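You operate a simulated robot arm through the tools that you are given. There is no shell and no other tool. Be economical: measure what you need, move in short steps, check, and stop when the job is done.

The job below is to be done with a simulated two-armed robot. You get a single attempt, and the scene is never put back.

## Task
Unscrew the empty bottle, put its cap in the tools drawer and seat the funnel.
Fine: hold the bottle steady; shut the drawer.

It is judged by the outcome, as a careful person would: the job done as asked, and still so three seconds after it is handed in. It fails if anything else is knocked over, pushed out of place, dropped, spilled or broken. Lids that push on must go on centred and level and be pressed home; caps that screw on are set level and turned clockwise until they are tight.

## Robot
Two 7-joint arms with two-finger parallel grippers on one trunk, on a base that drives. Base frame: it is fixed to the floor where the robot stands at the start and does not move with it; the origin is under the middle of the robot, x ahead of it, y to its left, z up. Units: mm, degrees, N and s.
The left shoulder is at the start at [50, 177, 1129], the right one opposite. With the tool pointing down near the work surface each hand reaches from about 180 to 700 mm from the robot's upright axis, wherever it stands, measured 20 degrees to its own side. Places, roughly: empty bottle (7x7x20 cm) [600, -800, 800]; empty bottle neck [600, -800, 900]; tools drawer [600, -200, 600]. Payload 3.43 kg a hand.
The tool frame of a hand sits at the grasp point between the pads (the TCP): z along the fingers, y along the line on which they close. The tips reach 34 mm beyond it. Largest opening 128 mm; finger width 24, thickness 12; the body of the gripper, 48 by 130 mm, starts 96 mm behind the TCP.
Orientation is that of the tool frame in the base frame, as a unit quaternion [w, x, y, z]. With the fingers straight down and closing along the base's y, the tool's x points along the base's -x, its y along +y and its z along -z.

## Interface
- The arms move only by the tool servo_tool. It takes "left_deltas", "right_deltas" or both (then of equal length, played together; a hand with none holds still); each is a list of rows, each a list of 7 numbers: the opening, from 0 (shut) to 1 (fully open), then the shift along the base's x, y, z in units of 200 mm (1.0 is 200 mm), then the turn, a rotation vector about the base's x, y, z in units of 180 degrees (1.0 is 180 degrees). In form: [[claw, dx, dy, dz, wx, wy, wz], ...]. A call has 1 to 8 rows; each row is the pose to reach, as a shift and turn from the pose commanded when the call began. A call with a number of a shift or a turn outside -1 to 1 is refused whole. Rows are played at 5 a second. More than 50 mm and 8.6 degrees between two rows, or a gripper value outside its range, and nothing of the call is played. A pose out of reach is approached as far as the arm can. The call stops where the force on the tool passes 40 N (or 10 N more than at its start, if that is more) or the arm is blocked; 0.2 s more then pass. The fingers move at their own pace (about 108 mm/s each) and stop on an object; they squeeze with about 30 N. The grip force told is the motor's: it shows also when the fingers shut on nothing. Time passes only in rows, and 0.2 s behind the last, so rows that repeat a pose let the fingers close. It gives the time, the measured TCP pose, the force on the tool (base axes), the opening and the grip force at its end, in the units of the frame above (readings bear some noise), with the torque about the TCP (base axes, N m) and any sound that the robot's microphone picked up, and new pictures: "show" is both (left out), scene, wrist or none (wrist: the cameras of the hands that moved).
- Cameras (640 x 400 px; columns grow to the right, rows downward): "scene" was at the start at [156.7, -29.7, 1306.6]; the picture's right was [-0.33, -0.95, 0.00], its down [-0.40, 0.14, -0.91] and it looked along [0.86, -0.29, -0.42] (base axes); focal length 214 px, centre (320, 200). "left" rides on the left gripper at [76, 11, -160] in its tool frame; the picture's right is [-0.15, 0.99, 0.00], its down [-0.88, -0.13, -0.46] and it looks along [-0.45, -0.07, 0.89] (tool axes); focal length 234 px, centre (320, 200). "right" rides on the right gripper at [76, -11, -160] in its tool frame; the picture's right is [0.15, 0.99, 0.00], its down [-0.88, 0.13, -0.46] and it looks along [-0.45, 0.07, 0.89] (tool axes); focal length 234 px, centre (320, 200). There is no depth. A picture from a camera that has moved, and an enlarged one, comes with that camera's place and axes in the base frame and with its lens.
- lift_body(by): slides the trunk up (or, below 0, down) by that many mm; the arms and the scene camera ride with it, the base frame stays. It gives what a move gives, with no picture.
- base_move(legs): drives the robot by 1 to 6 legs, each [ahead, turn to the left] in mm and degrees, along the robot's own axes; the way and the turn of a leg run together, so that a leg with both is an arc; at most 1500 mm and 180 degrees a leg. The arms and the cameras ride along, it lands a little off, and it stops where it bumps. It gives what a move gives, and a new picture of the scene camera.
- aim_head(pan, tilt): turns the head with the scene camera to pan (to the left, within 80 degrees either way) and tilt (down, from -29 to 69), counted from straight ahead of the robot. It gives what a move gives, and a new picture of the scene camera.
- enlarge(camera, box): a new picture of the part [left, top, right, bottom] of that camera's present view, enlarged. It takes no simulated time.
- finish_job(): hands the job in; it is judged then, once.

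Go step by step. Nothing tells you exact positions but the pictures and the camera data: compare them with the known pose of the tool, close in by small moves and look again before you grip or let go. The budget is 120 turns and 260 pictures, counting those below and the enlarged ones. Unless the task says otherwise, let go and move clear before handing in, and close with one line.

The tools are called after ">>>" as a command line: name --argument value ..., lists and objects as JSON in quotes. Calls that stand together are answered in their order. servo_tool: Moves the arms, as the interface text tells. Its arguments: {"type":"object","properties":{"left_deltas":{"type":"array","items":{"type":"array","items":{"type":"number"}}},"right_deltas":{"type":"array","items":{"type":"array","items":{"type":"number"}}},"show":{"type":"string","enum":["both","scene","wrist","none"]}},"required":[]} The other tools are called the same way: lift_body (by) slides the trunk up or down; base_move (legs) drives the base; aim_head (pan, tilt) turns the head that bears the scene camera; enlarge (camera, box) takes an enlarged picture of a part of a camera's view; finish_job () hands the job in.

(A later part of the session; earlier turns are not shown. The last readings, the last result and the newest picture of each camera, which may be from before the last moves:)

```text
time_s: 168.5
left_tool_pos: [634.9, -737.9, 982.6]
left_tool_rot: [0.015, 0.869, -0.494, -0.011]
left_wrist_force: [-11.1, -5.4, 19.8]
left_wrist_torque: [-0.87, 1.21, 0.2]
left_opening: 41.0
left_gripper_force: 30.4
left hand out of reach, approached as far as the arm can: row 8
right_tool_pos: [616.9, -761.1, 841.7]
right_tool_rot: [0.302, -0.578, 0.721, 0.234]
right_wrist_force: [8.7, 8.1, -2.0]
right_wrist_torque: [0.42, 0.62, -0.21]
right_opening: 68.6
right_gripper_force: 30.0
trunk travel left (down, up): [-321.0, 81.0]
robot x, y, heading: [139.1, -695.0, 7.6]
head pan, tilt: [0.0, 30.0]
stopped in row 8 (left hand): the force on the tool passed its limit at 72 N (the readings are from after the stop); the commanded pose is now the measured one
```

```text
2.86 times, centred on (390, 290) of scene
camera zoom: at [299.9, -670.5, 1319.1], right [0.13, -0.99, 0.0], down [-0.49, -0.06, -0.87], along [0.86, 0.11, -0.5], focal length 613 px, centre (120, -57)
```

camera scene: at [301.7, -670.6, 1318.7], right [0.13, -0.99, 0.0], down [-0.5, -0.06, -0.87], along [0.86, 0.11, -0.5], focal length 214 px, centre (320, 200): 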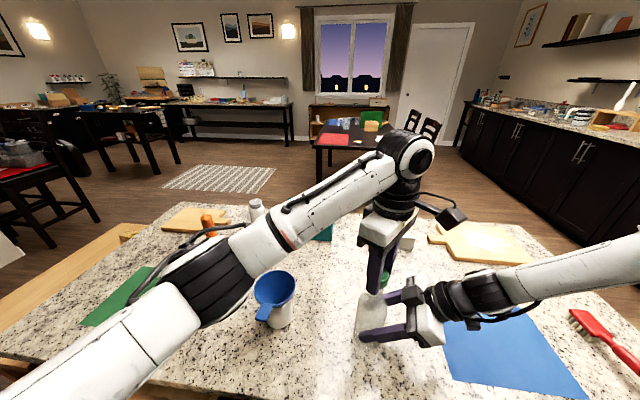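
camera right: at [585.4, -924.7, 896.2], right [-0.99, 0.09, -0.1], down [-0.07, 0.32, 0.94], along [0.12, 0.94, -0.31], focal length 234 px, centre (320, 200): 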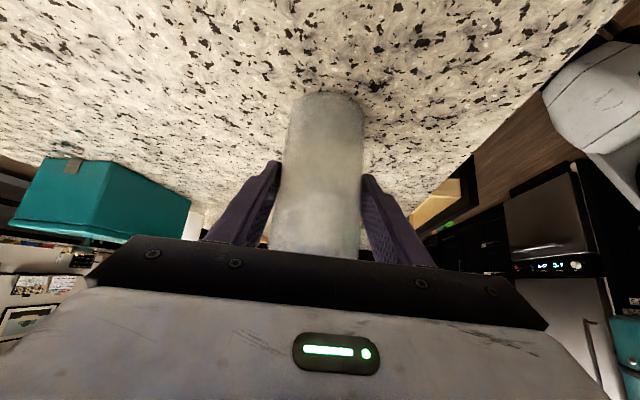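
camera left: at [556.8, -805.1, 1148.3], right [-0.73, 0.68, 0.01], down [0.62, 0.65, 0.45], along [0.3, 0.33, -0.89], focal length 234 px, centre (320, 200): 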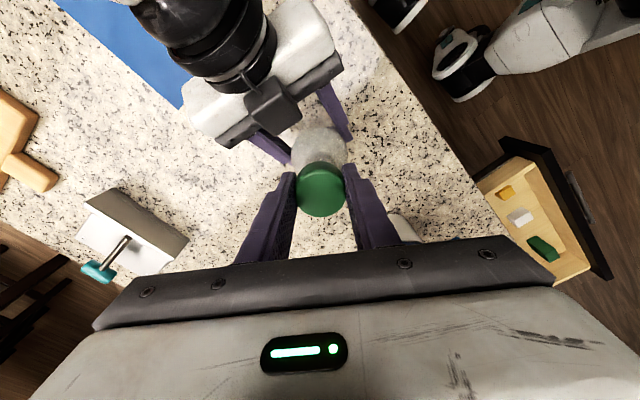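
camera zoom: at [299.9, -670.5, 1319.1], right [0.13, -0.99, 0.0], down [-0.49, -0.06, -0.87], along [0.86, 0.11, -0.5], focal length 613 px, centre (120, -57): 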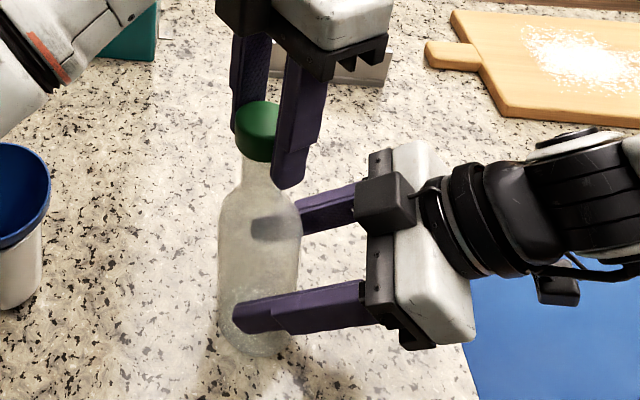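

The left wrist hit its limit at ~120° yaw and dragged sideways. Bring it back gently to the bottle axis with a little reverse turn, then release.

>>> servo_tool --left_deltas '[[0, -0.05, -0.02, 0.01, 0, 0, -0.04], [0, -0.1, -0.04, 0.02, 0, 0, -0.08], [0, -0.14, -0.053, 0.025, 0, 0, -0.1], [0, -0.14, -0.053, 0.025, 0, 0, -0.1]]'

```text
time_s: 169.5
left_tool_pos: [611.8, -747.3, 983.8]
left_tool_rot: [0.006, 0.784, -0.621, -0.011]
left_wrist_force: [22.4, 8.0, 0.2]
left_wrist_torque: [1.08, -1.8, -0.01]
left_opening: 40.1
left_gripper_force: 29.3
right_tool_pos: [614.4, -760.8, 837.4]
right_tool_rot: [0.298, -0.581, 0.72, 0.236]
right_wrist_force: [-22.5, -8.2, -2.3]
right_wrist_torque: [0.1, -1.6, 0.39]
right_opening: 67.8
right_gripper_force: 30.0
trunk travel left (down, up): [-321.0, 81.0]
robot x, y, heading: [141.7, -690.1, 7.3]
head pan, tilt: [0.0, 30.0]
camera scene: at [301.8, -670.7, 1318.5], right [0.13, -0.99, 0.0], down [-0.5, -0.06, -0.87], along [0.86, 0.11, -0.5], focal length 214 px, centre (320, 200)
camera left: at [621.6, -823.1, 1142.4], right [-1.0, -0.08, 0.02], down [-0.06, 0.88, 0.46], along [-0.06, 0.46, -0.89], focal length 234 px, centre (320, 200)
```

scene: 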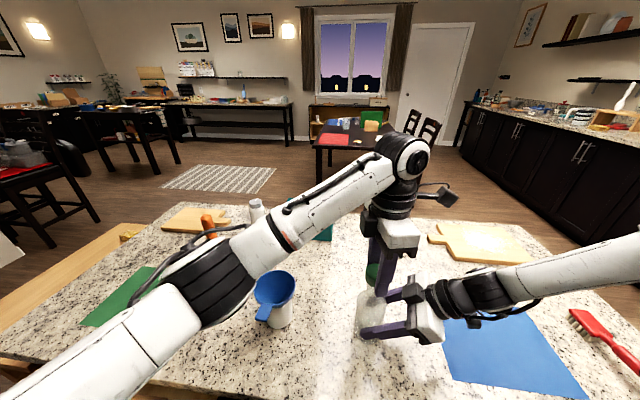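
left: 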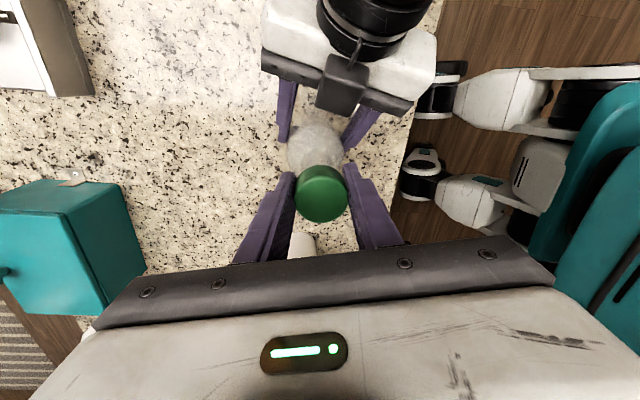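

Relax: open the left hand and look at the bottle's attitude.

>>> servo_tool --left_deltas '[[0.5, 0, 0, 0, 0, 0, 0], [0.6, 0, 0, 0, 0, 0, 0], [0.6, 0, 0, 0.1, 0, 0, 0], [0.6, 0, 0, 0.2, 0, 0, -0.02], [0.6, 0, 0, 0.3, 0, 0, -0.06]]' --show "none"

>>> enlarge --camera "scene" --box '[330, 220, 450, 360]'

>>> enlarge --camera "left" --box '[160, 50, 480, 250]'

```text
time_s: 170.7
left_tool_pos: [608.6, -749.4, 1045.2]
left_tool_rot: [0.01, 0.719, -0.695, -0.015]
left_wrist_force: [0.0, 0.6, -0.5]
left_wrist_torque: [0.02, 0.01, 0.0]
left_opening: 76.8
left_gripper_force: 0.3
right_tool_pos: [616.7, -760.5, 838.1]
right_tool_rot: [0.3, -0.579, 0.721, 0.234]
right_wrist_force: [-0.3, 0.7, -1.7]
right_wrist_torque: [0.02, -0.01, 0.04]
right_opening: 66.2
right_gripper_force: 30.5
trunk travel left (down, up): [-321.0, 81.0]
robot x, y, heading: [141.8, -695.7, 7.5]
head pan, tilt: [0.0, 30.0]
```

```text
2.86 times, centred on (390, 290) of scene
camera zoom: at [301.6, -670.8, 1318.6], right [0.13, -0.99, 0.0], down [-0.5, -0.06, -0.87], along [0.86, 0.11, -0.5], focal length 613 px, centre (120, -57)
```

zoom: 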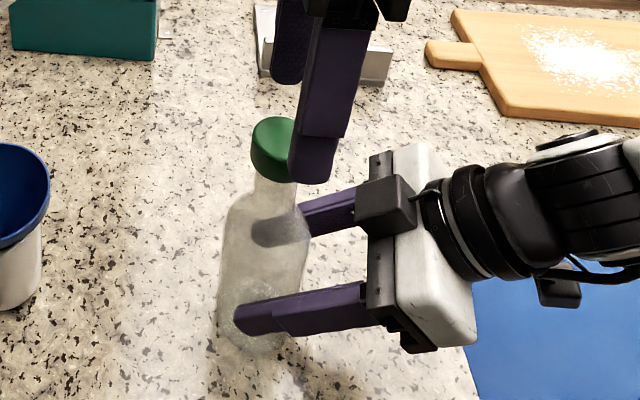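

```text
2.00 times, centred on (320, 150) of left
camera zoom: at [606.3, -825.4, 1203.8], right [-0.99, 0.11, 0.04], down [0.12, 0.88, 0.46], along [0.02, 0.46, -0.89], focal length 468 px, centre (320, 300)
```

zoom: 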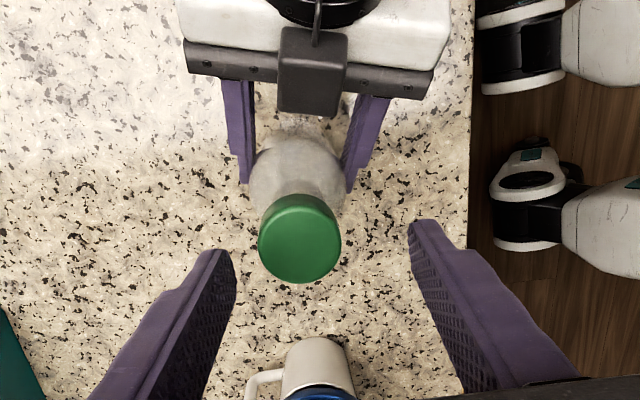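

The bottle shifted ~10 mm but is still held upright; cap now at ≈(617,−747). Turn the left hand back (open, above the cap) for another stroke.

>>> servo_tool --left_deltas '[[0.6, 0.01, 0, 0, 0, 0, -0.046], [0.6, 0.02, 0, 0, 0, 0, -0.092], [0.6, 0.03, 0.01, 0, 0, 0, -0.138], [0.6, 0.04, 0.01, 0, 0, 0, -0.184], [0.6, 0.04, 0.01, 0, 0, 0, -0.23], [0.6, 0.04, 0.01, 0, 0, 0, -0.276], [0.6, 0.04, 0.01, 0, 0, 0, -0.322], [0.6, 0.04, 0.01, 0, 0, 0, -0.368]]' --show "none"

>>> servo_tool --left_deltas '[[0.6, 0, 0, 0, 0, 0, -0.045], [0.6, 0, 0, 0, 0, 0, -0.09], [0.6, 0, 0, 0, 0, 0, -0.135], [0.6, 0, 0, 0, 0, 0, -0.15], [0.6, 0, 0, 0, 0, 0, -0.15]]' --show "none"

>>> enlarge --camera "left" --box '[160, 50, 480, 250]'

```text
time_s: 172.5
left_tool_pos: [616.6, -748.1, 1044.5]
left_tool_rot: [-0.001, -0.222, 0.975, 0.017]
left_wrist_force: [-0.3, 0.2, 0.4]
left_wrist_torque: [-0.04, -0.02, -0.01]
left_opening: 76.9
left_gripper_force: 0.0
right_tool_pos: [616.8, -762.1, 838.5]
right_tool_rot: [0.301, -0.579, 0.72, 0.235]
right_wrist_force: [0.4, -0.6, -0.1]
right_wrist_torque: [-0.01, -0.02, 0.0]
right_opening: 66.4
right_gripper_force: 29.8
trunk travel left (down, up): [-321.0, 81.0]
robot x, y, heading: [143.3, -693.3, 7.2]
head pan, tilt: [0.0, 30.0]
```

```text
time_s: 173.7
left_tool_pos: [616.0, -746.9, 1044.3]
left_tool_rot: [0.003, 0.011, 1.0, 0.017]
left_wrist_force: [0.8, -0.2, 0.0]
left_wrist_torque: [-0.01, 0.0, 0.01]
left_opening: 77.0
left_gripper_force: 0.0
right_tool_pos: [616.4, -760.7, 839.0]
right_tool_rot: [0.3, -0.579, 0.721, 0.233]
right_wrist_force: [-0.5, 0.0, -0.2]
right_wrist_torque: [0.02, 0.02, 0.02]
right_opening: 66.1
right_gripper_force: 29.9
trunk travel left (down, up): [-321.0, 81.0]
robot x, y, heading: [140.2, -692.8, 7.4]
head pan, tilt: [0.0, 30.0]
```

```text
2.00 times, centred on (320, 150) of left
camera zoom: at [539.3, -738.7, 1203.9], right [0.17, 0.99, 0.04], down [0.87, -0.17, 0.46], along [0.46, -0.05, -0.89], focal length 468 px, centre (320, 300)
```

zoom: 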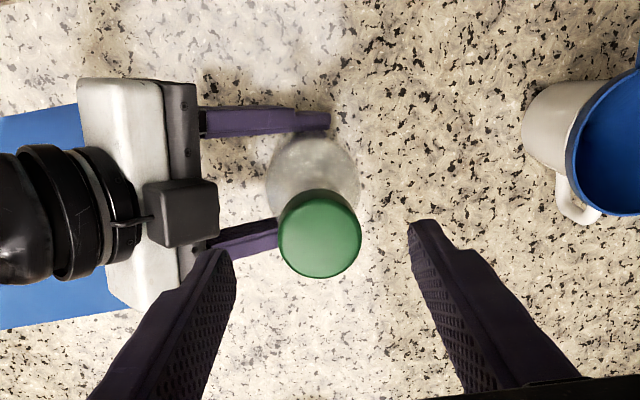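

>>> servo_tool --left_deltas '[[0.6, 0, 0.005, -0.1, 0, 0, 0], [0.6, 0, 0.005, -0.2, 0, 0, 0], [0.6, 0, 0.005, -0.28, 0, 0, 0], [0.4, 0, 0.005, -0.28, 0, 0, 0], [0.25, 0, 0.005, -0.28, 0, 0, 0], [0.1, 0, 0.005, -0.28, 0, 0, 0], [0, 0, 0.005, -0.28, 0, 0, 0]]' --show "none"

>>> servo_tool --left_deltas '[[0, 0, 0, 0.001, 0, 0, 0.045], [0, 0, 0, 0.002, 0, 0, 0.09], [0, 0, 0, 0.003, 0, 0, 0.135], [0, 0, 0, 0.004, 0, 0, 0.18], [0, 0, 0, 0.005, 0, 0, 0.225], [0, 0, 0, 0.006, 0, 0, 0.27], [0, 0, 0, 0.007, 0, 0, 0.315], [0, 0, 0, 0.008, 0, 0, 0.36]]'

```text
time_s: 175.3
left_tool_pos: [616.6, -746.4, 988.5]
left_tool_rot: [0.004, 0.01, 1.0, 0.016]
left_wrist_force: [1.1, -3.8, -0.3]
left_wrist_torque: [-0.47, 0.0, 0.01]
left_opening: 38.7
left_gripper_force: 30.0
right_tool_pos: [616.3, -760.9, 837.8]
right_tool_rot: [0.301, -0.578, 0.721, 0.234]
right_wrist_force: [0.1, 3.1, 0.6]
right_wrist_torque: [-0.09, -0.08, -0.02]
right_opening: 66.2
right_gripper_force: 29.8
trunk travel left (down, up): [-321.0, 81.0]
robot x, y, heading: [146.8, -692.8, 7.4]
head pan, tilt: [0.0, 30.0]
```

```text
time_s: 177.1
left_tool_pos: [615.6, -746.6, 989.0]
left_tool_rot: [-0.006, -0.529, 0.849, 0.016]
left_wrist_force: [11.4, -6.3, -1.9]
left_wrist_torque: [-0.7, -0.52, -0.08]
left_opening: 39.3
left_gripper_force: 30.2
right_tool_pos: [615.9, -761.2, 838.1]
right_tool_rot: [0.3, -0.58, 0.72, 0.236]
right_wrist_force: [-10.5, 6.1, 1.0]
right_wrist_torque: [-0.21, -1.07, 0.23]
right_opening: 66.3
right_gripper_force: 29.8
trunk travel left (down, up): [-321.0, 81.0]
robot x, y, heading: [145.0, -694.2, 7.4]
head pan, tilt: [0.0, 30.0]
camera scene: at [301.9, -670.7, 1318.6], right [0.13, -0.99, 0.0], down [-0.5, -0.06, -0.87], along [0.86, 0.11, -0.5], focal length 214 px, centre (320, 200)
camera left: at [576.6, -811.8, 1149.4], right [-0.82, 0.57, 0.03], down [0.52, 0.72, 0.46], along [0.24, 0.39, -0.89], focal length 234 px, centre (320, 200)
```

scene: 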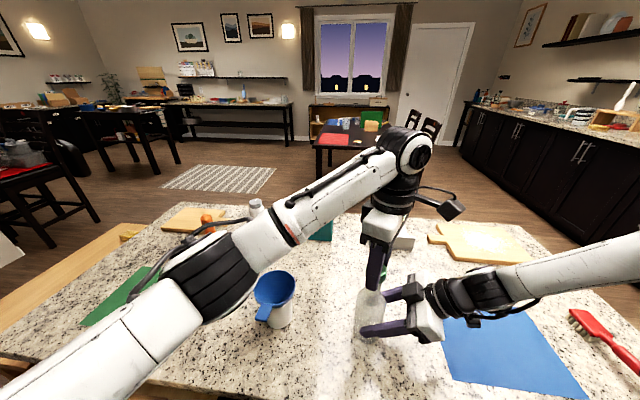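
left: 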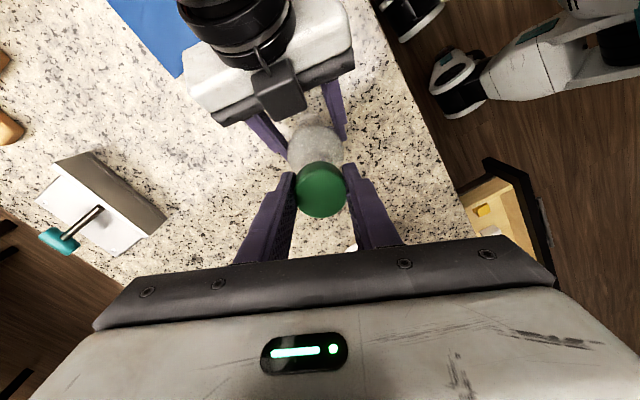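

Continue another 38°, then test a small lift.

>>> servo_tool --left_deltas '[[0, 0, 0, 0.002, 0, 0, 0.045], [0, 0, 0, 0.004, 0, 0, 0.09], [0, 0, 0, 0.006, 0, 0, 0.135], [0, 0, 0, 0.008, 0, 0, 0.18], [0, 0, 0, 0.008, 0, 0, 0.21], [0, 0, 0, 0.018, 0, 0, 0.21], [0, 0, 0, 0.028, 0, 0, 0.21]]' --show "none"

>>> enlarge --camera "scene" --box '[330, 220, 450, 360]'

```text
time_s: 178.7
left_tool_pos: [616.7, -745.2, 993.6]
left_tool_rot: [0.011, 0.775, -0.632, -0.016]
left_wrist_force: [11.8, -0.4, -21.2]
left_wrist_torque: [-0.12, -0.72, 0.0]
left_opening: 38.6
left_gripper_force: 29.8
right_tool_pos: [617.4, -759.4, 840.8]
right_tool_rot: [0.302, -0.579, 0.719, 0.236]
right_wrist_force: [-10.8, 1.8, 20.5]
right_wrist_torque: [0.29, -1.08, 0.14]
right_opening: 66.4
right_gripper_force: 29.8
trunk travel left (down, up): [-321.0, 81.0]
robot x, y, heading: [139.6, -693.8, 7.2]
head pan, tilt: [0.0, 30.0]
```

```text
2.86 times, centred on (390, 290) of scene
camera zoom: at [301.8, -670.7, 1318.6], right [0.13, -0.99, 0.0], down [-0.5, -0.06, -0.87], along [0.86, 0.11, -0.5], focal length 613 px, centre (120, -57)
```

zoom: 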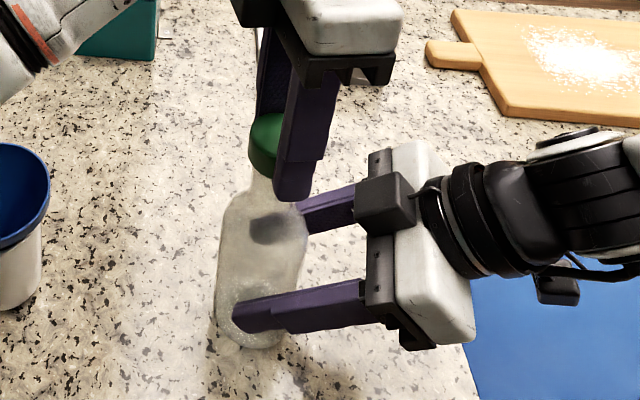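

Still threaded (21 N). Ease back, release, and take another stroke (batched).

>>> servo_tool --left_deltas '[[0, 0, 0, -0.022, 0, 0, 0], [0.5, 0, 0, -0.022, 0, 0, 0], [0.6, 0, 0, -0.022, 0, 0, 0], [0.6, 0, 0, 0.06, 0, 0, 0], [0.6, 0, 0, 0.16, 0, 0, -0.01], [0.6, 0, 0, 0.26, 0, 0, -0.045], [0.6, 0, 0, 0.26, 0, 0, -0.09], [0.6, 0, 0, 0.26, 0, 0, -0.135]]' --show "none"

>>> servo_tool --left_deltas '[[0.6, 0, 0, 0, 0, 0, -0.045], [0.6, 0, 0, 0, 0, 0, -0.09], [0.6, 0, 0, 0, 0, 0, -0.135], [0.6, 0, 0, 0, 0, 0, -0.18], [0.6, 0, 0, 0, 0, 0, -0.225], [0.6, 0, 0, 0, 0, 0, -0.27], [0.6, 0, 0, 0, 0, 0, -0.315], [0.6, 0, 0, 0, 0, 0, -0.36]]' --show "none"

>>> servo_tool --left_deltas '[[0.6, 0, 0, 0, 0, 0, -0.035], [0.6, 0, 0, 0, 0, 0, -0.07], [0.6, 0, 0, 0, 0, 0, -0.07]]' --show "wrist"

```text
time_s: 180.5
left_tool_pos: [616.6, -746.1, 1047.1]
left_tool_rot: [-0.008, -0.623, 0.782, 0.017]
left_wrist_force: [0.7, 0.5, -0.6]
left_wrist_torque: [0.01, 0.02, -0.01]
left_opening: 76.9
left_gripper_force: 0.0
right_tool_pos: [615.7, -760.6, 839.6]
right_tool_rot: [0.3, -0.579, 0.721, 0.234]
right_wrist_force: [0.8, -0.2, -1.0]
right_wrist_torque: [0.02, 0.0, 0.01]
right_opening: 65.7
right_gripper_force: 30.3
trunk travel left (down, up): [-321.0, 81.0]
robot x, y, heading: [140.3, -693.6, 7.3]
head pan, tilt: [0.0, 30.0]
```

```text
time_s: 182.3
left_tool_pos: [616.5, -745.1, 1047.7]
left_tool_rot: [0.002, -0.106, 0.994, 0.018]
left_wrist_force: [0.2, 0.3, 0.5]
left_wrist_torque: [0.0, 0.02, -0.03]
left_opening: 76.8
left_gripper_force: 0.1
right_tool_pos: [614.9, -760.7, 838.0]
right_tool_rot: [0.3, -0.579, 0.721, 0.234]
right_wrist_force: [0.2, 1.0, -0.9]
right_wrist_torque: [-0.06, 0.0, -0.02]
right_opening: 65.7
right_gripper_force: 30.4
trunk travel left (down, up): [-321.0, 81.0]
robot x, y, heading: [137.9, -688.6, 7.6]
head pan, tilt: [0.0, 30.0]
```

```text
time_s: 183.1
left_tool_pos: [615.0, -746.6, 1047.4]
left_tool_rot: [0.003, 0.002, 1.0, 0.016]
left_wrist_force: [0.0, -0.5, -0.9]
left_wrist_torque: [0.01, 0.04, 0.0]
left_opening: 76.8
left_gripper_force: 0.0
right_tool_pos: [615.9, -762.2, 837.8]
right_tool_rot: [0.3, -0.579, 0.721, 0.234]
right_wrist_force: [-0.3, -0.2, -1.3]
right_wrist_torque: [-0.02, 0.02, -0.01]
right_opening: 65.7
right_gripper_force: 30.2
trunk travel left (down, up): [-321.0, 81.0]
robot x, y, heading: [140.9, -690.6, 7.4]
head pan, tilt: [0.0, 30.0]
camera left: at [539.4, -739.1, 1207.1], right [0.15, 0.99, 0.04], down [0.88, -0.15, 0.46], along [0.46, -0.04, -0.89], focal length 234 px, centre (320, 200)
```

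left: 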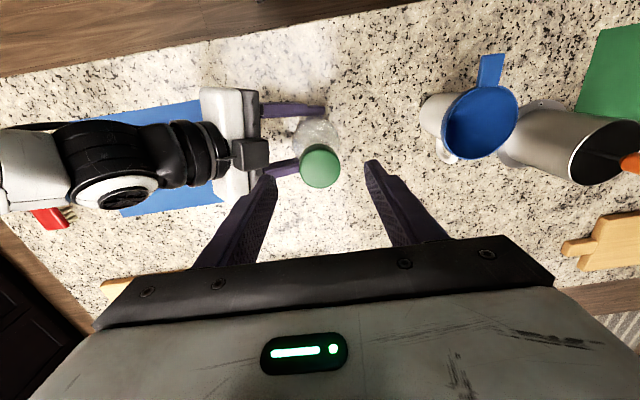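

Aligned. Third stroke: descend, grip, turn ~100°, lift test.

>>> servo_tool --left_deltas '[[0.6, 0, 0.01, -0.1, 0, 0, 0], [0.6, 0, 0.01, -0.2, 0, 0, 0], [0.6, 0, 0.01, -0.285, 0, 0, 0], [0.4, 0, 0.01, -0.285, 0, 0, 0], [0.25, 0, 0.01, -0.285, 0, 0, 0], [0.1, 0, 0.01, -0.285, 0, 0, 0], [0, 0, 0.01, -0.285, 0, 0, 0]]' --show "none"

>>> servo_tool --left_deltas '[[0, 0, 0, 0.001, 0, 0, 0.045], [0, 0, 0, 0.002, 0, 0, 0.09], [0, 0, 0, 0.003, 0, 0, 0.135], [0, 0, 0, 0.004, 0, 0, 0.18], [0, 0, 0, 0.005, 0, 0, 0.225], [0, 0, 0, 0.006, 0, 0, 0.27], [0, 0, 0, 0.007, 0, 0, 0.315], [0, 0, 0, 0.008, 0, 0, 0.36]]' --show "none"

>>> servo_tool --left_deltas '[[0, 0, 0, 0.002, 0, 0, 0.045], [0, 0, 0, 0.004, 0, 0, 0.09], [0, 0, 0, 0.006, 0, 0, 0.135], [0, 0, 0, 0.008, 0, 0, 0.18], [0, 0, 0, 0.008, 0, 0, 0.21], [0, 0, 0, 0.018, 0, 0, 0.21], [0, 0, 0, 0.028, 0, 0, 0.21]]' --show "none"

```text
time_s: 184.7
left_tool_pos: [615.7, -744.4, 990.1]
left_tool_rot: [0.003, 0.002, 1.0, 0.017]
left_wrist_force: [1.8, -2.5, -1.1]
left_wrist_torque: [-0.71, -0.06, 0.0]
left_opening: 39.1
left_gripper_force: 30.2
right_tool_pos: [616.7, -760.8, 837.7]
right_tool_rot: [0.301, -0.579, 0.721, 0.234]
right_wrist_force: [-1.6, 3.2, 0.2]
right_wrist_torque: [0.2, -0.11, 0.04]
right_opening: 65.7
right_gripper_force: 30.0
trunk travel left (down, up): [-321.0, 81.0]
robot x, y, heading: [142.8, -692.9, 7.3]
head pan, tilt: [0.0, 30.0]
```

```text
time_s: 186.5
left_tool_pos: [616.0, -741.4, 992.4]
left_tool_rot: [-0.005, -0.536, 0.844, 0.016]
left_wrist_force: [5.7, -4.2, 3.0]
left_wrist_torque: [-0.23, -0.23, -0.02]
left_opening: 39.0
left_gripper_force: 30.1
right_tool_pos: [616.9, -761.9, 837.0]
right_tool_rot: [0.3, -0.579, 0.721, 0.235]
right_wrist_force: [-5.0, 5.0, -4.0]
right_wrist_torque: [-0.54, -0.66, 0.15]
right_opening: 66.1
right_gripper_force: 30.3
trunk travel left (down, up): [-321.0, 81.0]
robot x, y, heading: [141.5, -691.4, 7.4]
head pan, tilt: [0.0, 30.0]
```

```text
time_s: 188.1
left_tool_pos: [616.8, -743.5, 997.0]
left_tool_rot: [0.011, 0.78, -0.626, -0.014]
left_wrist_force: [9.3, 3.1, -2.5]
left_wrist_torque: [0.09, -0.25, 0.01]
left_opening: 38.8
left_gripper_force: 30.1
right_tool_pos: [616.7, -762.5, 837.1]
right_tool_rot: [0.301, -0.579, 0.721, 0.235]
right_wrist_force: [-8.7, -2.8, 1.4]
right_wrist_torque: [0.38, -1.11, 0.11]
right_opening: 66.0
right_gripper_force: 30.3
trunk travel left (down, up): [-321.0, 81.0]
robot x, y, heading: [139.9, -690.2, 7.6]
head pan, tilt: [0.0, 30.0]
```

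The lift is nearly force-free now: the cap seems loose. Lift it slowly.

>>> servo_tool --left_deltas '[[0, 0, 0, 0.02, 0, 0, 0], [0, 0, 0, 0.05, 0, 0, 0], [0, 0, 0, 0.1, 0, 0, 0], [0, 0, 0, 0.18, 0, 0, -0.02], [0, 0, 0, 0.26, 0, 0, -0.06], [0, 0, 0, 0.32, 0, 0, -0.1]]'

```text
time_s: 189.5
left_tool_pos: [615.7, -745.8, 1061.6]
left_tool_rot: [-0.009, -0.67, 0.742, 0.015]
left_wrist_force: [-0.6, -0.3, 0.4]
left_wrist_torque: [0.01, -0.04, 0.01]
left_opening: 38.7
left_gripper_force: 30.3
right_tool_pos: [616.3, -762.0, 839.1]
right_tool_rot: [0.301, -0.579, 0.721, 0.235]
right_wrist_force: [-0.4, -0.5, -0.1]
right_wrist_torque: [-0.01, -0.03, -0.02]
right_opening: 65.8
right_gripper_force: 29.8
trunk travel left (down, up): [-321.0, 81.0]
robot x, y, heading: [143.3, -692.3, 7.1]
head pan, tilt: [0.0, 30.0]
camera scene: at [301.7, -670.8, 1318.6], right [0.13, -0.99, 0.0], down [-0.5, -0.06, -0.87], along [0.86, 0.11, -0.5], focal length 214 px, centre (320, 200)
camera left: at [602.2, -819.4, 1221.4], right [-0.97, 0.24, 0.04], down [0.23, 0.86, 0.46], along [0.08, 0.45, -0.89], focal length 234 px, centre (320, 200)
```

scene: 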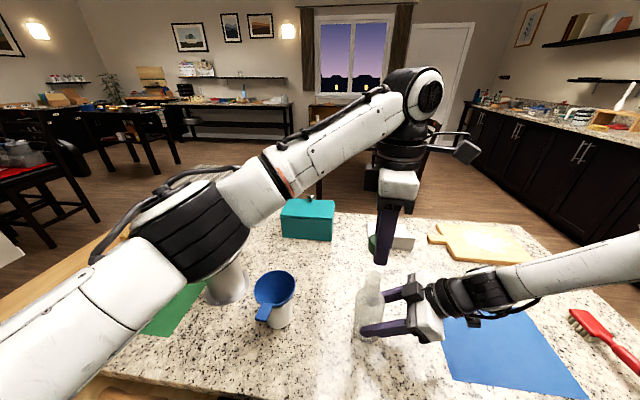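
left: 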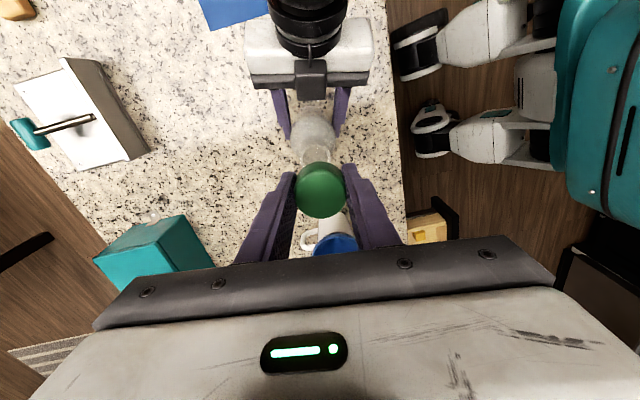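

The cap is off. Release the bottle with the right hand, back it away, then reverse the base with the cap in the left hand.

>>> servo_tool --right_deltas '[[0.3, 0, 0, -0.008, 0, 0, 0], [0.6, 0, 0, -0.008, 0, 0, 0], [0.8, 0, 0, -0.008, 0, 0, 0], [1, 0, 0, 0, 0, 0, 0], [1, -0.02, -0.12, 0, 0, 0, 0], [1, -0.05, -0.26, 0, 0, 0, 0], [1, -0.08, -0.4, 0, 0, 0, 0], [1, -0.1, -0.52, 0.05, 0, 0, 0]]' --show "scene"

>>> enlarge --camera "scene" --box '[230, 220, 430, 360]'

>>> base_move --legs '[[-250, 0]]'

```text
time_s: 191.3
left_tool_pos: [616.2, -744.8, 1061.9]
left_tool_rot: [-0.01, -0.671, 0.741, 0.016]
left_wrist_force: [0.7, -0.6, 0.4]
left_wrist_torque: [-0.01, -0.03, 0.02]
left_opening: 38.9
left_gripper_force: 29.5
right_tool_pos: [595.9, -866.2, 848.8]
right_tool_rot: [0.3, -0.579, 0.72, 0.235]
right_wrist_force: [-0.9, 0.3, 0.4]
right_wrist_torque: [0.01, 0.0, -0.02]
right_opening: 128.3
right_gripper_force: 0.0
trunk travel left (down, up): [-321.0, 81.0]
robot x, y, heading: [144.1, -689.0, 7.6]
head pan, tilt: [0.0, 30.0]
camera scene: at [301.5, -670.8, 1318.7], right [0.13, -0.99, 0.0], down [-0.5, -0.06, -0.87], along [0.86, 0.11, -0.5], focal length 214 px, centre (320, 200)
```

scene: 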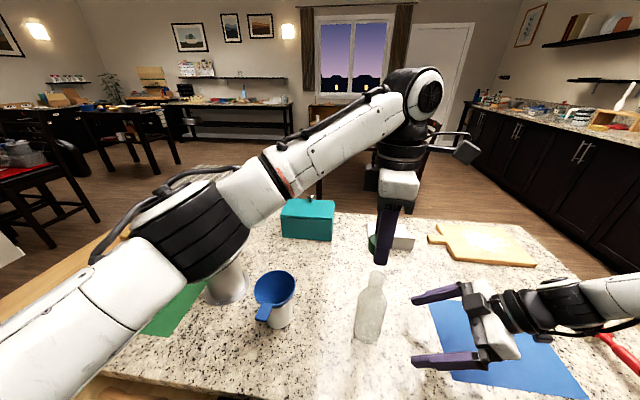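

```text
2.86 times, centred on (330, 290) of scene
camera zoom: at [301.5, -670.8, 1318.7], right [0.13, -0.99, 0.0], down [-0.5, -0.06, -0.87], along [0.86, 0.11, -0.5], focal length 613 px, centre (291, -57)
```

zoom: 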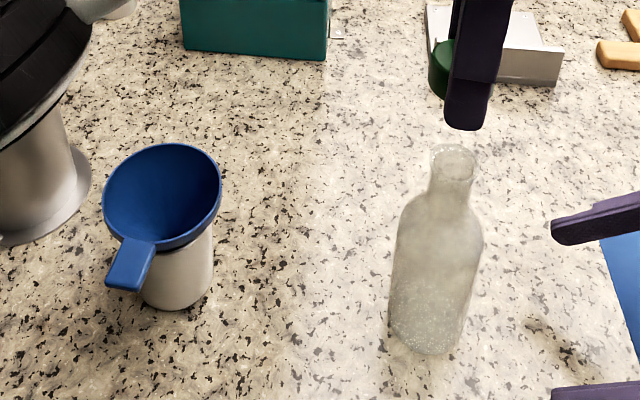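

```text
time_s: 193.1
left_tool_pos: [366.3, -776.7, 1060.9]
left_tool_rot: [-0.009, -0.671, 0.741, 0.015]
left_wrist_force: [-0.5, 0.2, -0.1]
left_wrist_torque: [-0.01, -0.04, -0.02]
left_opening: 39.2
left_gripper_force: 30.3
right_tool_pos: [346.4, -898.5, 848.3]
right_tool_rot: [0.301, -0.578, 0.721, 0.234]
right_wrist_force: [-1.0, -0.8, 0.5]
right_wrist_torque: [0.01, -0.01, 0.02]
right_opening: 128.1
right_gripper_force: 0.0
trunk travel left (down, up): [-321.0, 81.0]
robot x, y, heading: [-104.2, -721.0, 7.1]
head pan, tilt: [0.0, 30.0]
camera scene: at [52.3, -703.1, 1318.7], right [0.13, -0.99, 0.0], down [-0.5, -0.06, -0.87], along [0.86, 0.11, -0.5], focal length 214 px, centre (320, 200)
```

scene: 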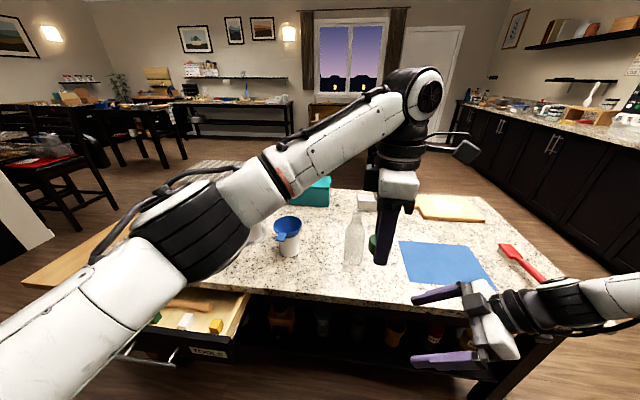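

The bottle stands open and upright. Swing the left hand (with cap) along the front of the island toward the drawer.

>>> servo_tool --left_deltas '[[0, 0, 0.1, -0.02, 0, 0, -0.045], [0, 0, 0.22, -0.04, 0, 0, -0.09], [0, 0, 0.35, -0.06, 0, 0, -0.135], [0, 0.02, 0.48, -0.1, 0, 0, -0.18], [0, 0.04, 0.61, -0.15, 0, 0, -0.225], [0, 0.06, 0.74, -0.2, 0, 0, -0.27], [0, 0.08, 0.87, -0.25, 0, 0, -0.315], [0, 0.1, 1.0, -0.3, 0, 0, -0.36]]' --show "none"

>>> servo_tool --left_deltas '[[0, 0, 0.15, -0.05, 0, 0, -0.02], [0, 0, 0.3, -0.1, 0, 0, -0.04], [0, 0, 0.45, -0.15, 0, 0, -0.06], [0, 0, 0.6, -0.2, 0, 0, -0.08], [0, 0, 0.75, -0.25, 0, 0, -0.1], [0, 0, 0.9, -0.3, 0, 0, -0.1], [0, 0, 1.0, -0.3, 0, 0, -0.1]]'

```text
time_s: 194.9
left_tool_pos: [387.4, -577.1, 1002.0]
left_tool_rot: [0.001, -0.166, 0.986, 0.018]
left_wrist_force: [0.7, 1.2, -0.2]
left_wrist_torque: [-0.04, 0.0, 0.02]
left_opening: 39.0
left_gripper_force: 29.6
right_tool_pos: [348.0, -897.6, 848.8]
right_tool_rot: [0.3, -0.578, 0.722, 0.233]
right_wrist_force: [0.6, -0.1, -0.2]
right_wrist_torque: [0.0, -0.01, -0.04]
right_opening: 128.1
right_gripper_force: 0.0
trunk travel left (down, up): [-321.0, 81.0]
robot x, y, heading: [-105.3, -724.9, 7.2]
head pan, tilt: [0.0, 30.0]
```

```text
time_s: 196.5
left_tool_pos: [388.4, -377.7, 941.6]
left_tool_rot: [0.004, -0.011, 1.0, 0.018]
left_wrist_force: [-0.1, 0.3, -0.6]
left_wrist_torque: [-0.02, -0.01, -0.01]
left_opening: 38.9
left_gripper_force: 29.6
right_tool_pos: [346.1, -899.4, 848.9]
right_tool_rot: [0.301, -0.578, 0.722, 0.234]
right_wrist_force: [0.0, 0.2, 0.8]
right_wrist_torque: [-0.01, 0.02, 0.02]
right_opening: 128.0
right_gripper_force: 0.0
trunk travel left (down, up): [-321.0, 81.0]
robot x, y, heading: [-104.6, -722.2, 7.1]
head pan, tilt: [0.0, 30.0]
camera scene: at [52.9, -703.0, 1318.6], right [0.13, -0.99, 0.0], down [-0.5, -0.06, -0.87], along [0.86, 0.11, -0.5], focal length 214 px, centre (320, 200)
camera left: at [310.6, -373.6, 1101.2], right [0.12, 0.99, 0.04], down [0.88, -0.13, 0.46], along [0.46, -0.03, -0.89], focal length 234 px, centre (320, 200)
```

scene: 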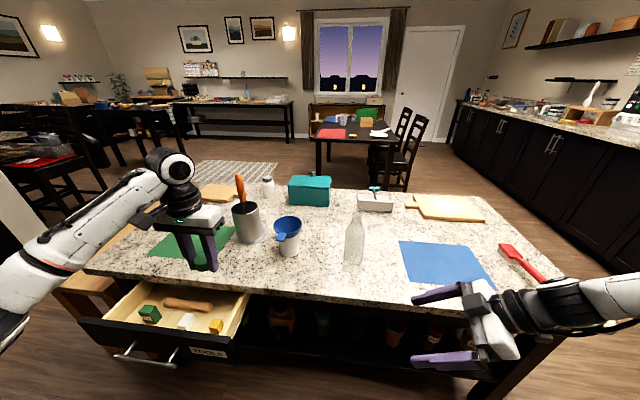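
left: 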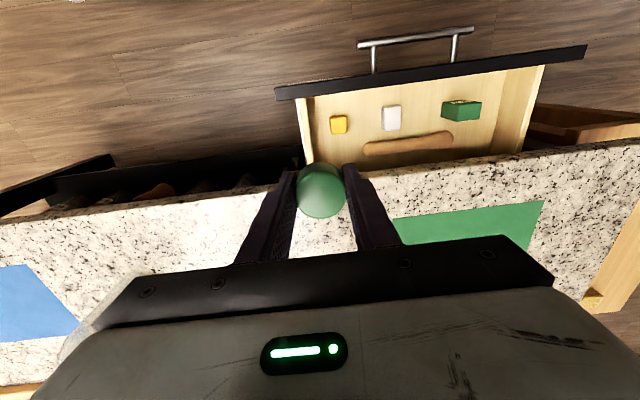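

I see the drawer: yellow (y≈−334), white (y≈−234), green blocks and the pin behind. I'll put the cap in the gap at (393,−284) with fingers along x.

>>> servo_tool --left_deltas '[[0, 0, 0.08, 0, 0, 0, 0.045], [0, 0, 0.16, 0, 0, 0, 0.09], [0, 0, 0.24, 0, 0, 0, 0.135], [0, 0.02, 0.32, -0.05, 0, 0, 0.18], [0, 0.02, 0.4, -0.1, 0, 0, 0.225], [0, 0.02, 0.47, -0.15, 0, 0, 0.27], [0, 0.02, 0.47, -0.2, 0, 0, 0.315], [0, 0.02, 0.47, -0.25, 0, 0, 0.36]]' --show "none"

>>> servo_tool --left_deltas '[[0, 0, 0, -0.1, 0, 0, 0.045], [0, 0, 0, -0.2, 0, 0, 0.09], [0, 0, 0, -0.3, 0, 0, 0.135], [0, 0, 0, -0.4, 0, 0, 0.14], [0, 0, 0, -0.5, 0, 0, 0.14], [0, 0, 0, -0.6, 0, 0, 0.14], [0, 0, 0, -0.6, 0, 0, 0.14]]'

```text
time_s: 198.3
left_tool_pos: [390.4, -283.7, 891.8]
left_tool_rot: [-0.007, -0.547, 0.837, 0.016]
left_wrist_force: [1.3, 0.3, -1.1]
left_wrist_torque: [0.02, 0.02, -0.01]
left_opening: 38.4
left_gripper_force: 29.6
right_tool_pos: [346.5, -898.5, 848.2]
right_tool_rot: [0.301, -0.577, 0.722, 0.234]
right_wrist_force: [-0.2, -0.5, 0.5]
right_wrist_torque: [0.0, 0.0, -0.01]
right_opening: 127.9
right_gripper_force: 0.1
trunk travel left (down, up): [-321.0, 81.0]
robot x, y, heading: [-103.3, -720.4, 7.0]
head pan, tilt: [0.0, 30.0]
```

```text
time_s: 199.9
left_tool_pos: [390.7, -285.2, 771.5]
left_tool_rot: [0.01, 0.716, -0.698, -0.015]
left_wrist_force: [0.3, 0.1, 0.0]
left_wrist_torque: [0.01, 0.0, 0.01]
left_opening: 38.7
left_gripper_force: 30.2
right_tool_pos: [347.0, -900.0, 847.6]
right_tool_rot: [0.3, -0.578, 0.722, 0.233]
right_wrist_force: [0.4, -0.9, -0.2]
right_wrist_torque: [-0.01, 0.01, -0.01]
right_opening: 128.0
right_gripper_force: 0.1
trunk travel left (down, up): [-321.0, 81.0]
robot x, y, heading: [-107.2, -726.2, 7.1]
head pan, tilt: [0.0, 30.0]
camera scene: at [52.9, -703.1, 1318.6], right [0.13, -0.99, 0.0], down [-0.5, -0.06, -0.87], along [0.86, 0.11, -0.5], focal length 214 px, centre (320, 200)
camera left: at [387.1, -359.9, 931.6], right [-0.99, 0.12, 0.04], down [0.13, 0.88, 0.46], along [0.03, 0.46, -0.89], focal length 234 px, centre (320, 200)
```

scene: 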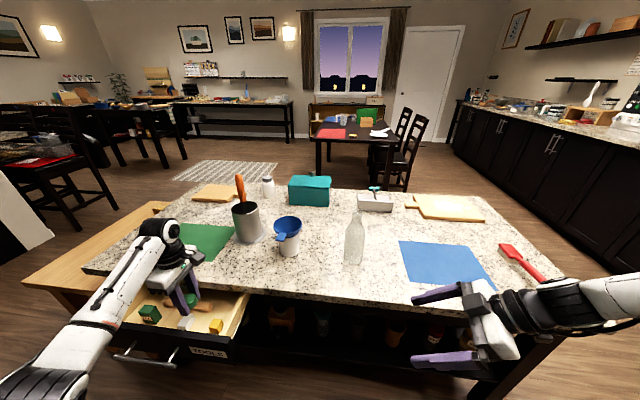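
left: 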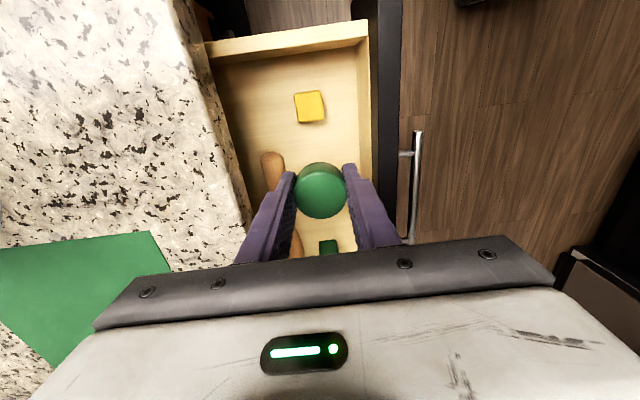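

Aligned over the gap. Descend carefully.

>>> servo_tool --left_deltas '[[0, 0.01, 0, -0.1, 0, 0, 0], [0, 0.01, 0, -0.2, 0, 0, 0], [0, 0.01, 0, -0.3, 0, 0, 0], [0, 0.01, 0, -0.4, 0, 0, 0], [0, 0.01, 0, -0.47, 0, 0, 0], [0, 0.01, 0, -0.52, 0, 0, 0], [0, 0.01, 0, -0.55, 0, 0, 0], [0, 0.01, 0, -0.55, 0, 0, 0]]'

```text
time_s: 201.7
left_tool_pos: [393.9, -283.5, 665.8]
left_tool_rot: [0.006, 0.715, -0.699, -0.012]
left_wrist_force: [-4.3, -0.7, 19.3]
left_wrist_torque: [-0.44, -1.82, -0.16]
left_opening: 38.9
left_gripper_force: 29.7
right_tool_pos: [345.1, -899.5, 849.7]
right_tool_rot: [0.302, -0.578, 0.721, 0.234]
right_wrist_force: [-0.6, 0.4, -0.4]
right_wrist_torque: [-0.01, 0.0, -0.02]
right_opening: 128.1
right_gripper_force: 0.1
trunk travel left (down, up): [-321.0, 81.0]
robot x, y, heading: [-103.3, -720.4, 7.2]
head pan, tilt: [0.0, 30.0]
camera scene: at [50.5, -704.6, 1319.3], right [0.13, -0.99, 0.0], down [-0.49, -0.06, -0.87], along [0.86, 0.11, -0.5], focal length 214 px, centre (320, 200)
camera left: at [389.0, -359.2, 825.4], right [-0.99, 0.12, 0.03], down [0.12, 0.88, 0.46], along [0.03, 0.46, -0.89], focal length 234 px, centre (320, 200)
```

scene: 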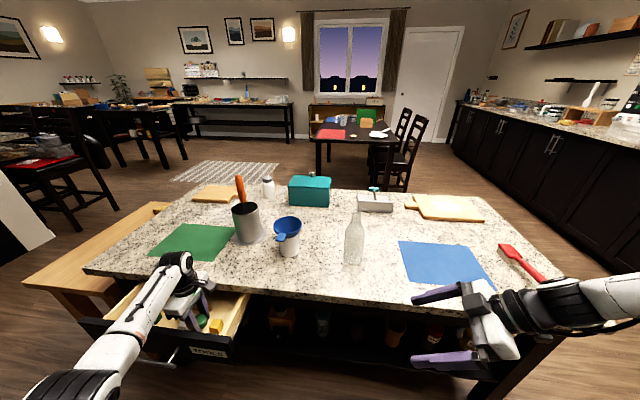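
left: 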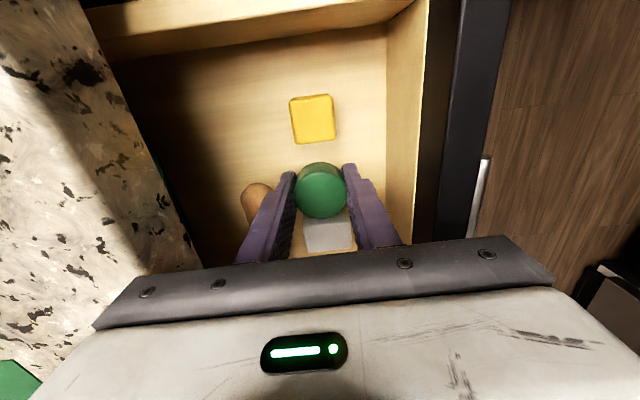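

The gripper body touched the counter edge (contact offset ≈ +75 mm in x). Lift slightly, shift 15 mm toward the robot and go on down.

>>> servo_tool --left_deltas '[[0, 0, 0, 0.03, 0, 0, 0], [0, -0.04, 0, 0.03, 0, 0, 0], [0, -0.08, 0, 0.03, 0, 0, 0], [0, -0.08, 0, -0.01, 0, 0, 0], [0, -0.08, 0, -0.04, 0, 0, 0], [0, -0.08, 0, -0.06, 0, 0, 0]]' --show "none"

```text
time_s: 203.0
left_tool_pos: [387.1, -283.6, 664.2]
left_tool_rot: [0.0, 0.715, -0.699, -0.004]
left_wrist_force: [1.0, -2.9, 14.9]
left_wrist_torque: [-0.3, -0.41, 0.01]
left_opening: 38.8
left_gripper_force: 29.2
right_tool_pos: [347.2, -899.6, 848.4]
right_tool_rot: [0.301, -0.577, 0.722, 0.234]
right_wrist_force: [0.0, -0.4, -0.5]
right_wrist_torque: [-0.03, 0.01, -0.02]
right_opening: 128.2
right_gripper_force: 0.0
trunk travel left (down, up): [-321.0, 81.0]
robot x, y, heading: [-108.7, -725.6, 7.4]
head pan, tilt: [0.0, 30.0]
stopped in row 6 (left hand): the force on the tool passed its limit at 44 N (the readings are from after the stop); the commanded pose is now the measured one
```

The cap is on the drawer floor (~z 631). Release slightly and lift out.

>>> servo_tool --left_deltas '[[0, 0, 0, 0.01, 0, 0, 0], [0.38, 0, 0, 0.01, 0, 0, 0], [0.4, 0, 0, 0.01, 0, 0, 0], [0.4, 0, 0, 0.1, 0, 0, 0], [0.4, 0, 0, 0.25, 0, 0, 0], [0.4, 0, 0, 0.45, 0, 0, 0], [0.4, 0, 0, 0.65, 0, 0, 0], [0.4, 0, 0, 0.85, 0, 0, 0]]'

```text
time_s: 204.8
left_tool_pos: [383.2, -280.3, 831.1]
left_tool_rot: [0.004, 0.716, -0.698, -0.009]
left_wrist_force: [-0.2, -0.1, 0.1]
left_wrist_torque: [0.0, 0.02, 0.0]
left_opening: 51.2
left_gripper_force: 0.1
right_tool_pos: [346.6, -898.0, 848.2]
right_tool_rot: [0.3, -0.579, 0.721, 0.234]
right_wrist_force: [-0.1, -1.0, 0.6]
right_wrist_torque: [-0.03, 0.01, -0.01]
right_opening: 128.1
right_gripper_force: 0.0
trunk travel left (down, up): [-321.0, 81.0]
robot x, y, heading: [-108.2, -726.0, 7.5]
head pan, tilt: [0.0, 30.0]
camera scene: at [52.3, -702.4, 1318.7], right [0.13, -0.99, 0.0], down [-0.5, -0.06, -0.87], along [0.86, 0.11, -0.5], focal length 214 px, centre (320, 200)
camera left: at [376.5, -357.2, 990.1], right [-0.99, 0.12, 0.02], down [0.12, 0.88, 0.46], along [0.04, 0.46, -0.89], focal length 234 px, centre (320, 200)
```

scene: 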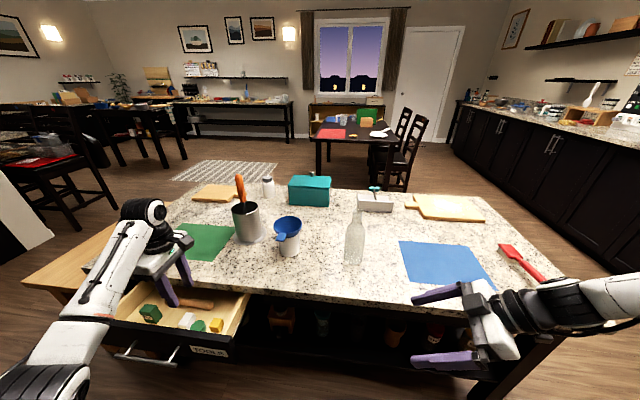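
left: 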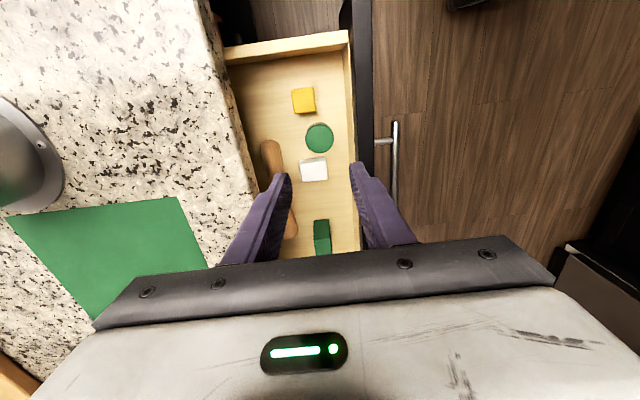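

The cap lies in the drawer. Next the funnel: rim centre ≈ (622,−520,881), ~98 mm across, tab toward the robot. Raise the left hand, undo its yaw, and drive back to the earlier stance with the right still in its holding pose.

>>> servo_tool --left_deltas '[[0.6, 0, -0.05, 0.14, 0, 0, -0.045], [0.8, 0, -0.15, 0.28, 0, 0, -0.09], [1, 0, -0.27, 0.42, 0, 0, -0.135], [1, 0, -0.4, 0.56, 0, 0, -0.18], [1, 0, -0.55, 0.7, 0, 0, -0.225], [1, 0, -0.7, 0.84, 0, 0, -0.27], [1, 0, -0.85, 1.0, 0, 0, -0.315], [1, 0, -1.0, 1.0, 0, 0, -0.36]]' --show "none"

>>> servo_tool --left_deltas '[[1, 0, -0.08, 0.05, 0, 0, -0.045], [1, 0, -0.16, 0.1, 0, 0, -0.09], [1, 0, -0.2, 0.15, 0, 0, -0.135], [1, 0, -0.2, 0.15, 0, 0, -0.14]]' --show "none"

>>> base_move --legs '[[250, 0]]'

>>> enlarge --camera "left" --box '[0, 0, 640, 400]'

```text
time_s: 206.6
left_tool_pos: [382.7, -482.2, 1030.1]
left_tool_rot: [0.002, -0.229, 0.973, 0.009]
left_wrist_force: [-1.1, 0.1, 0.1]
left_wrist_torque: [0.01, 0.02, -0.02]
left_opening: 128.1
left_gripper_force: 0.0
right_tool_pos: [346.9, -898.8, 848.4]
right_tool_rot: [0.301, -0.577, 0.722, 0.234]
right_wrist_force: [0.3, 0.3, -0.3]
right_wrist_torque: [0.0, 0.02, 0.02]
right_opening: 128.1
right_gripper_force: 0.0
trunk travel left (down, up): [-321.0, 81.0]
robot x, y, heading: [-107.6, -722.1, 7.3]
head pan, tilt: [0.0, 30.0]
```

```text
time_s: 207.6
left_tool_pos: [383.4, -523.2, 1061.0]
left_tool_rot: [0.003, -0.011, 1.0, 0.007]
left_wrist_force: [0.6, 0.6, -0.8]
left_wrist_torque: [-0.01, 0.0, 0.0]
left_opening: 128.0
left_gripper_force: 0.1
right_tool_pos: [346.7, -899.1, 848.1]
right_tool_rot: [0.3, -0.578, 0.722, 0.234]
right_wrist_force: [0.0, 0.8, -0.5]
right_wrist_torque: [-0.02, -0.01, 0.02]
right_opening: 127.9
right_gripper_force: 0.1
trunk travel left (down, up): [-321.0, 81.0]
robot x, y, heading: [-101.9, -723.9, 6.8]
head pan, tilt: [0.0, 30.0]
```

```text
time_s: 209.4
left_tool_pos: [639.9, -491.1, 1060.1]
left_tool_rot: [0.003, -0.012, 1.0, 0.008]
left_wrist_force: [0.8, 0.3, -0.3]
left_wrist_torque: [0.02, 0.0, 0.02]
left_opening: 128.1
left_gripper_force: 0.0
right_tool_pos: [601.3, -867.5, 848.4]
right_tool_rot: [0.3, -0.578, 0.722, 0.234]
right_wrist_force: [-0.3, 0.8, 0.5]
right_wrist_torque: [-0.01, 0.01, 0.0]
right_opening: 128.0
right_gripper_force: 0.0
trunk travel left (down, up): [-321.0, 81.0]
robot x, y, heading: [148.9, -691.1, 7.4]
head pan, tilt: [0.0, 30.0]
camera scene: at [308.5, -671.6, 1318.5], right [0.12, -0.99, 0.0], down [-0.5, -0.06, -0.87], along [0.86, 0.11, -0.5], focal length 214 px, centre (320, 200)
```

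scene: 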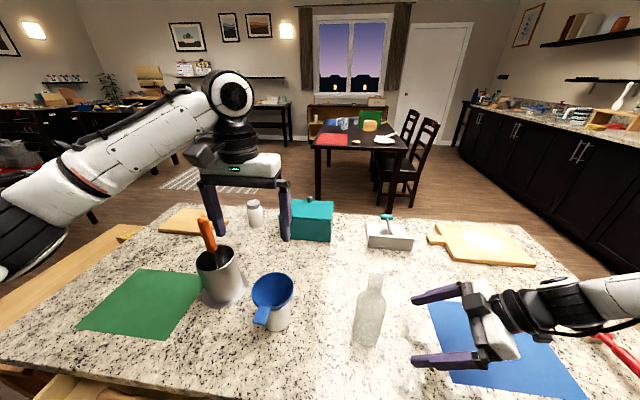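

```text
1.00 times, centred on (320, 200) of left (not enlarged: the box is as wide or as high as the picture)
camera zoom: at [561.9, -484.2, 1219.6], right [0.12, 0.99, 0.02], down [0.88, -0.12, 0.46], along [0.46, -0.04, -0.89], focal length 234 px, centre (320, 200)
```

zoom: 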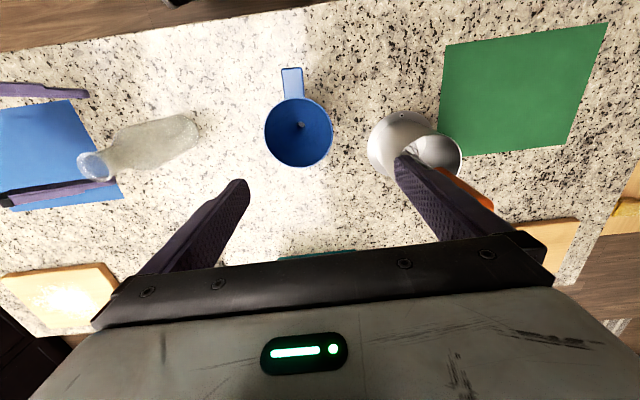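

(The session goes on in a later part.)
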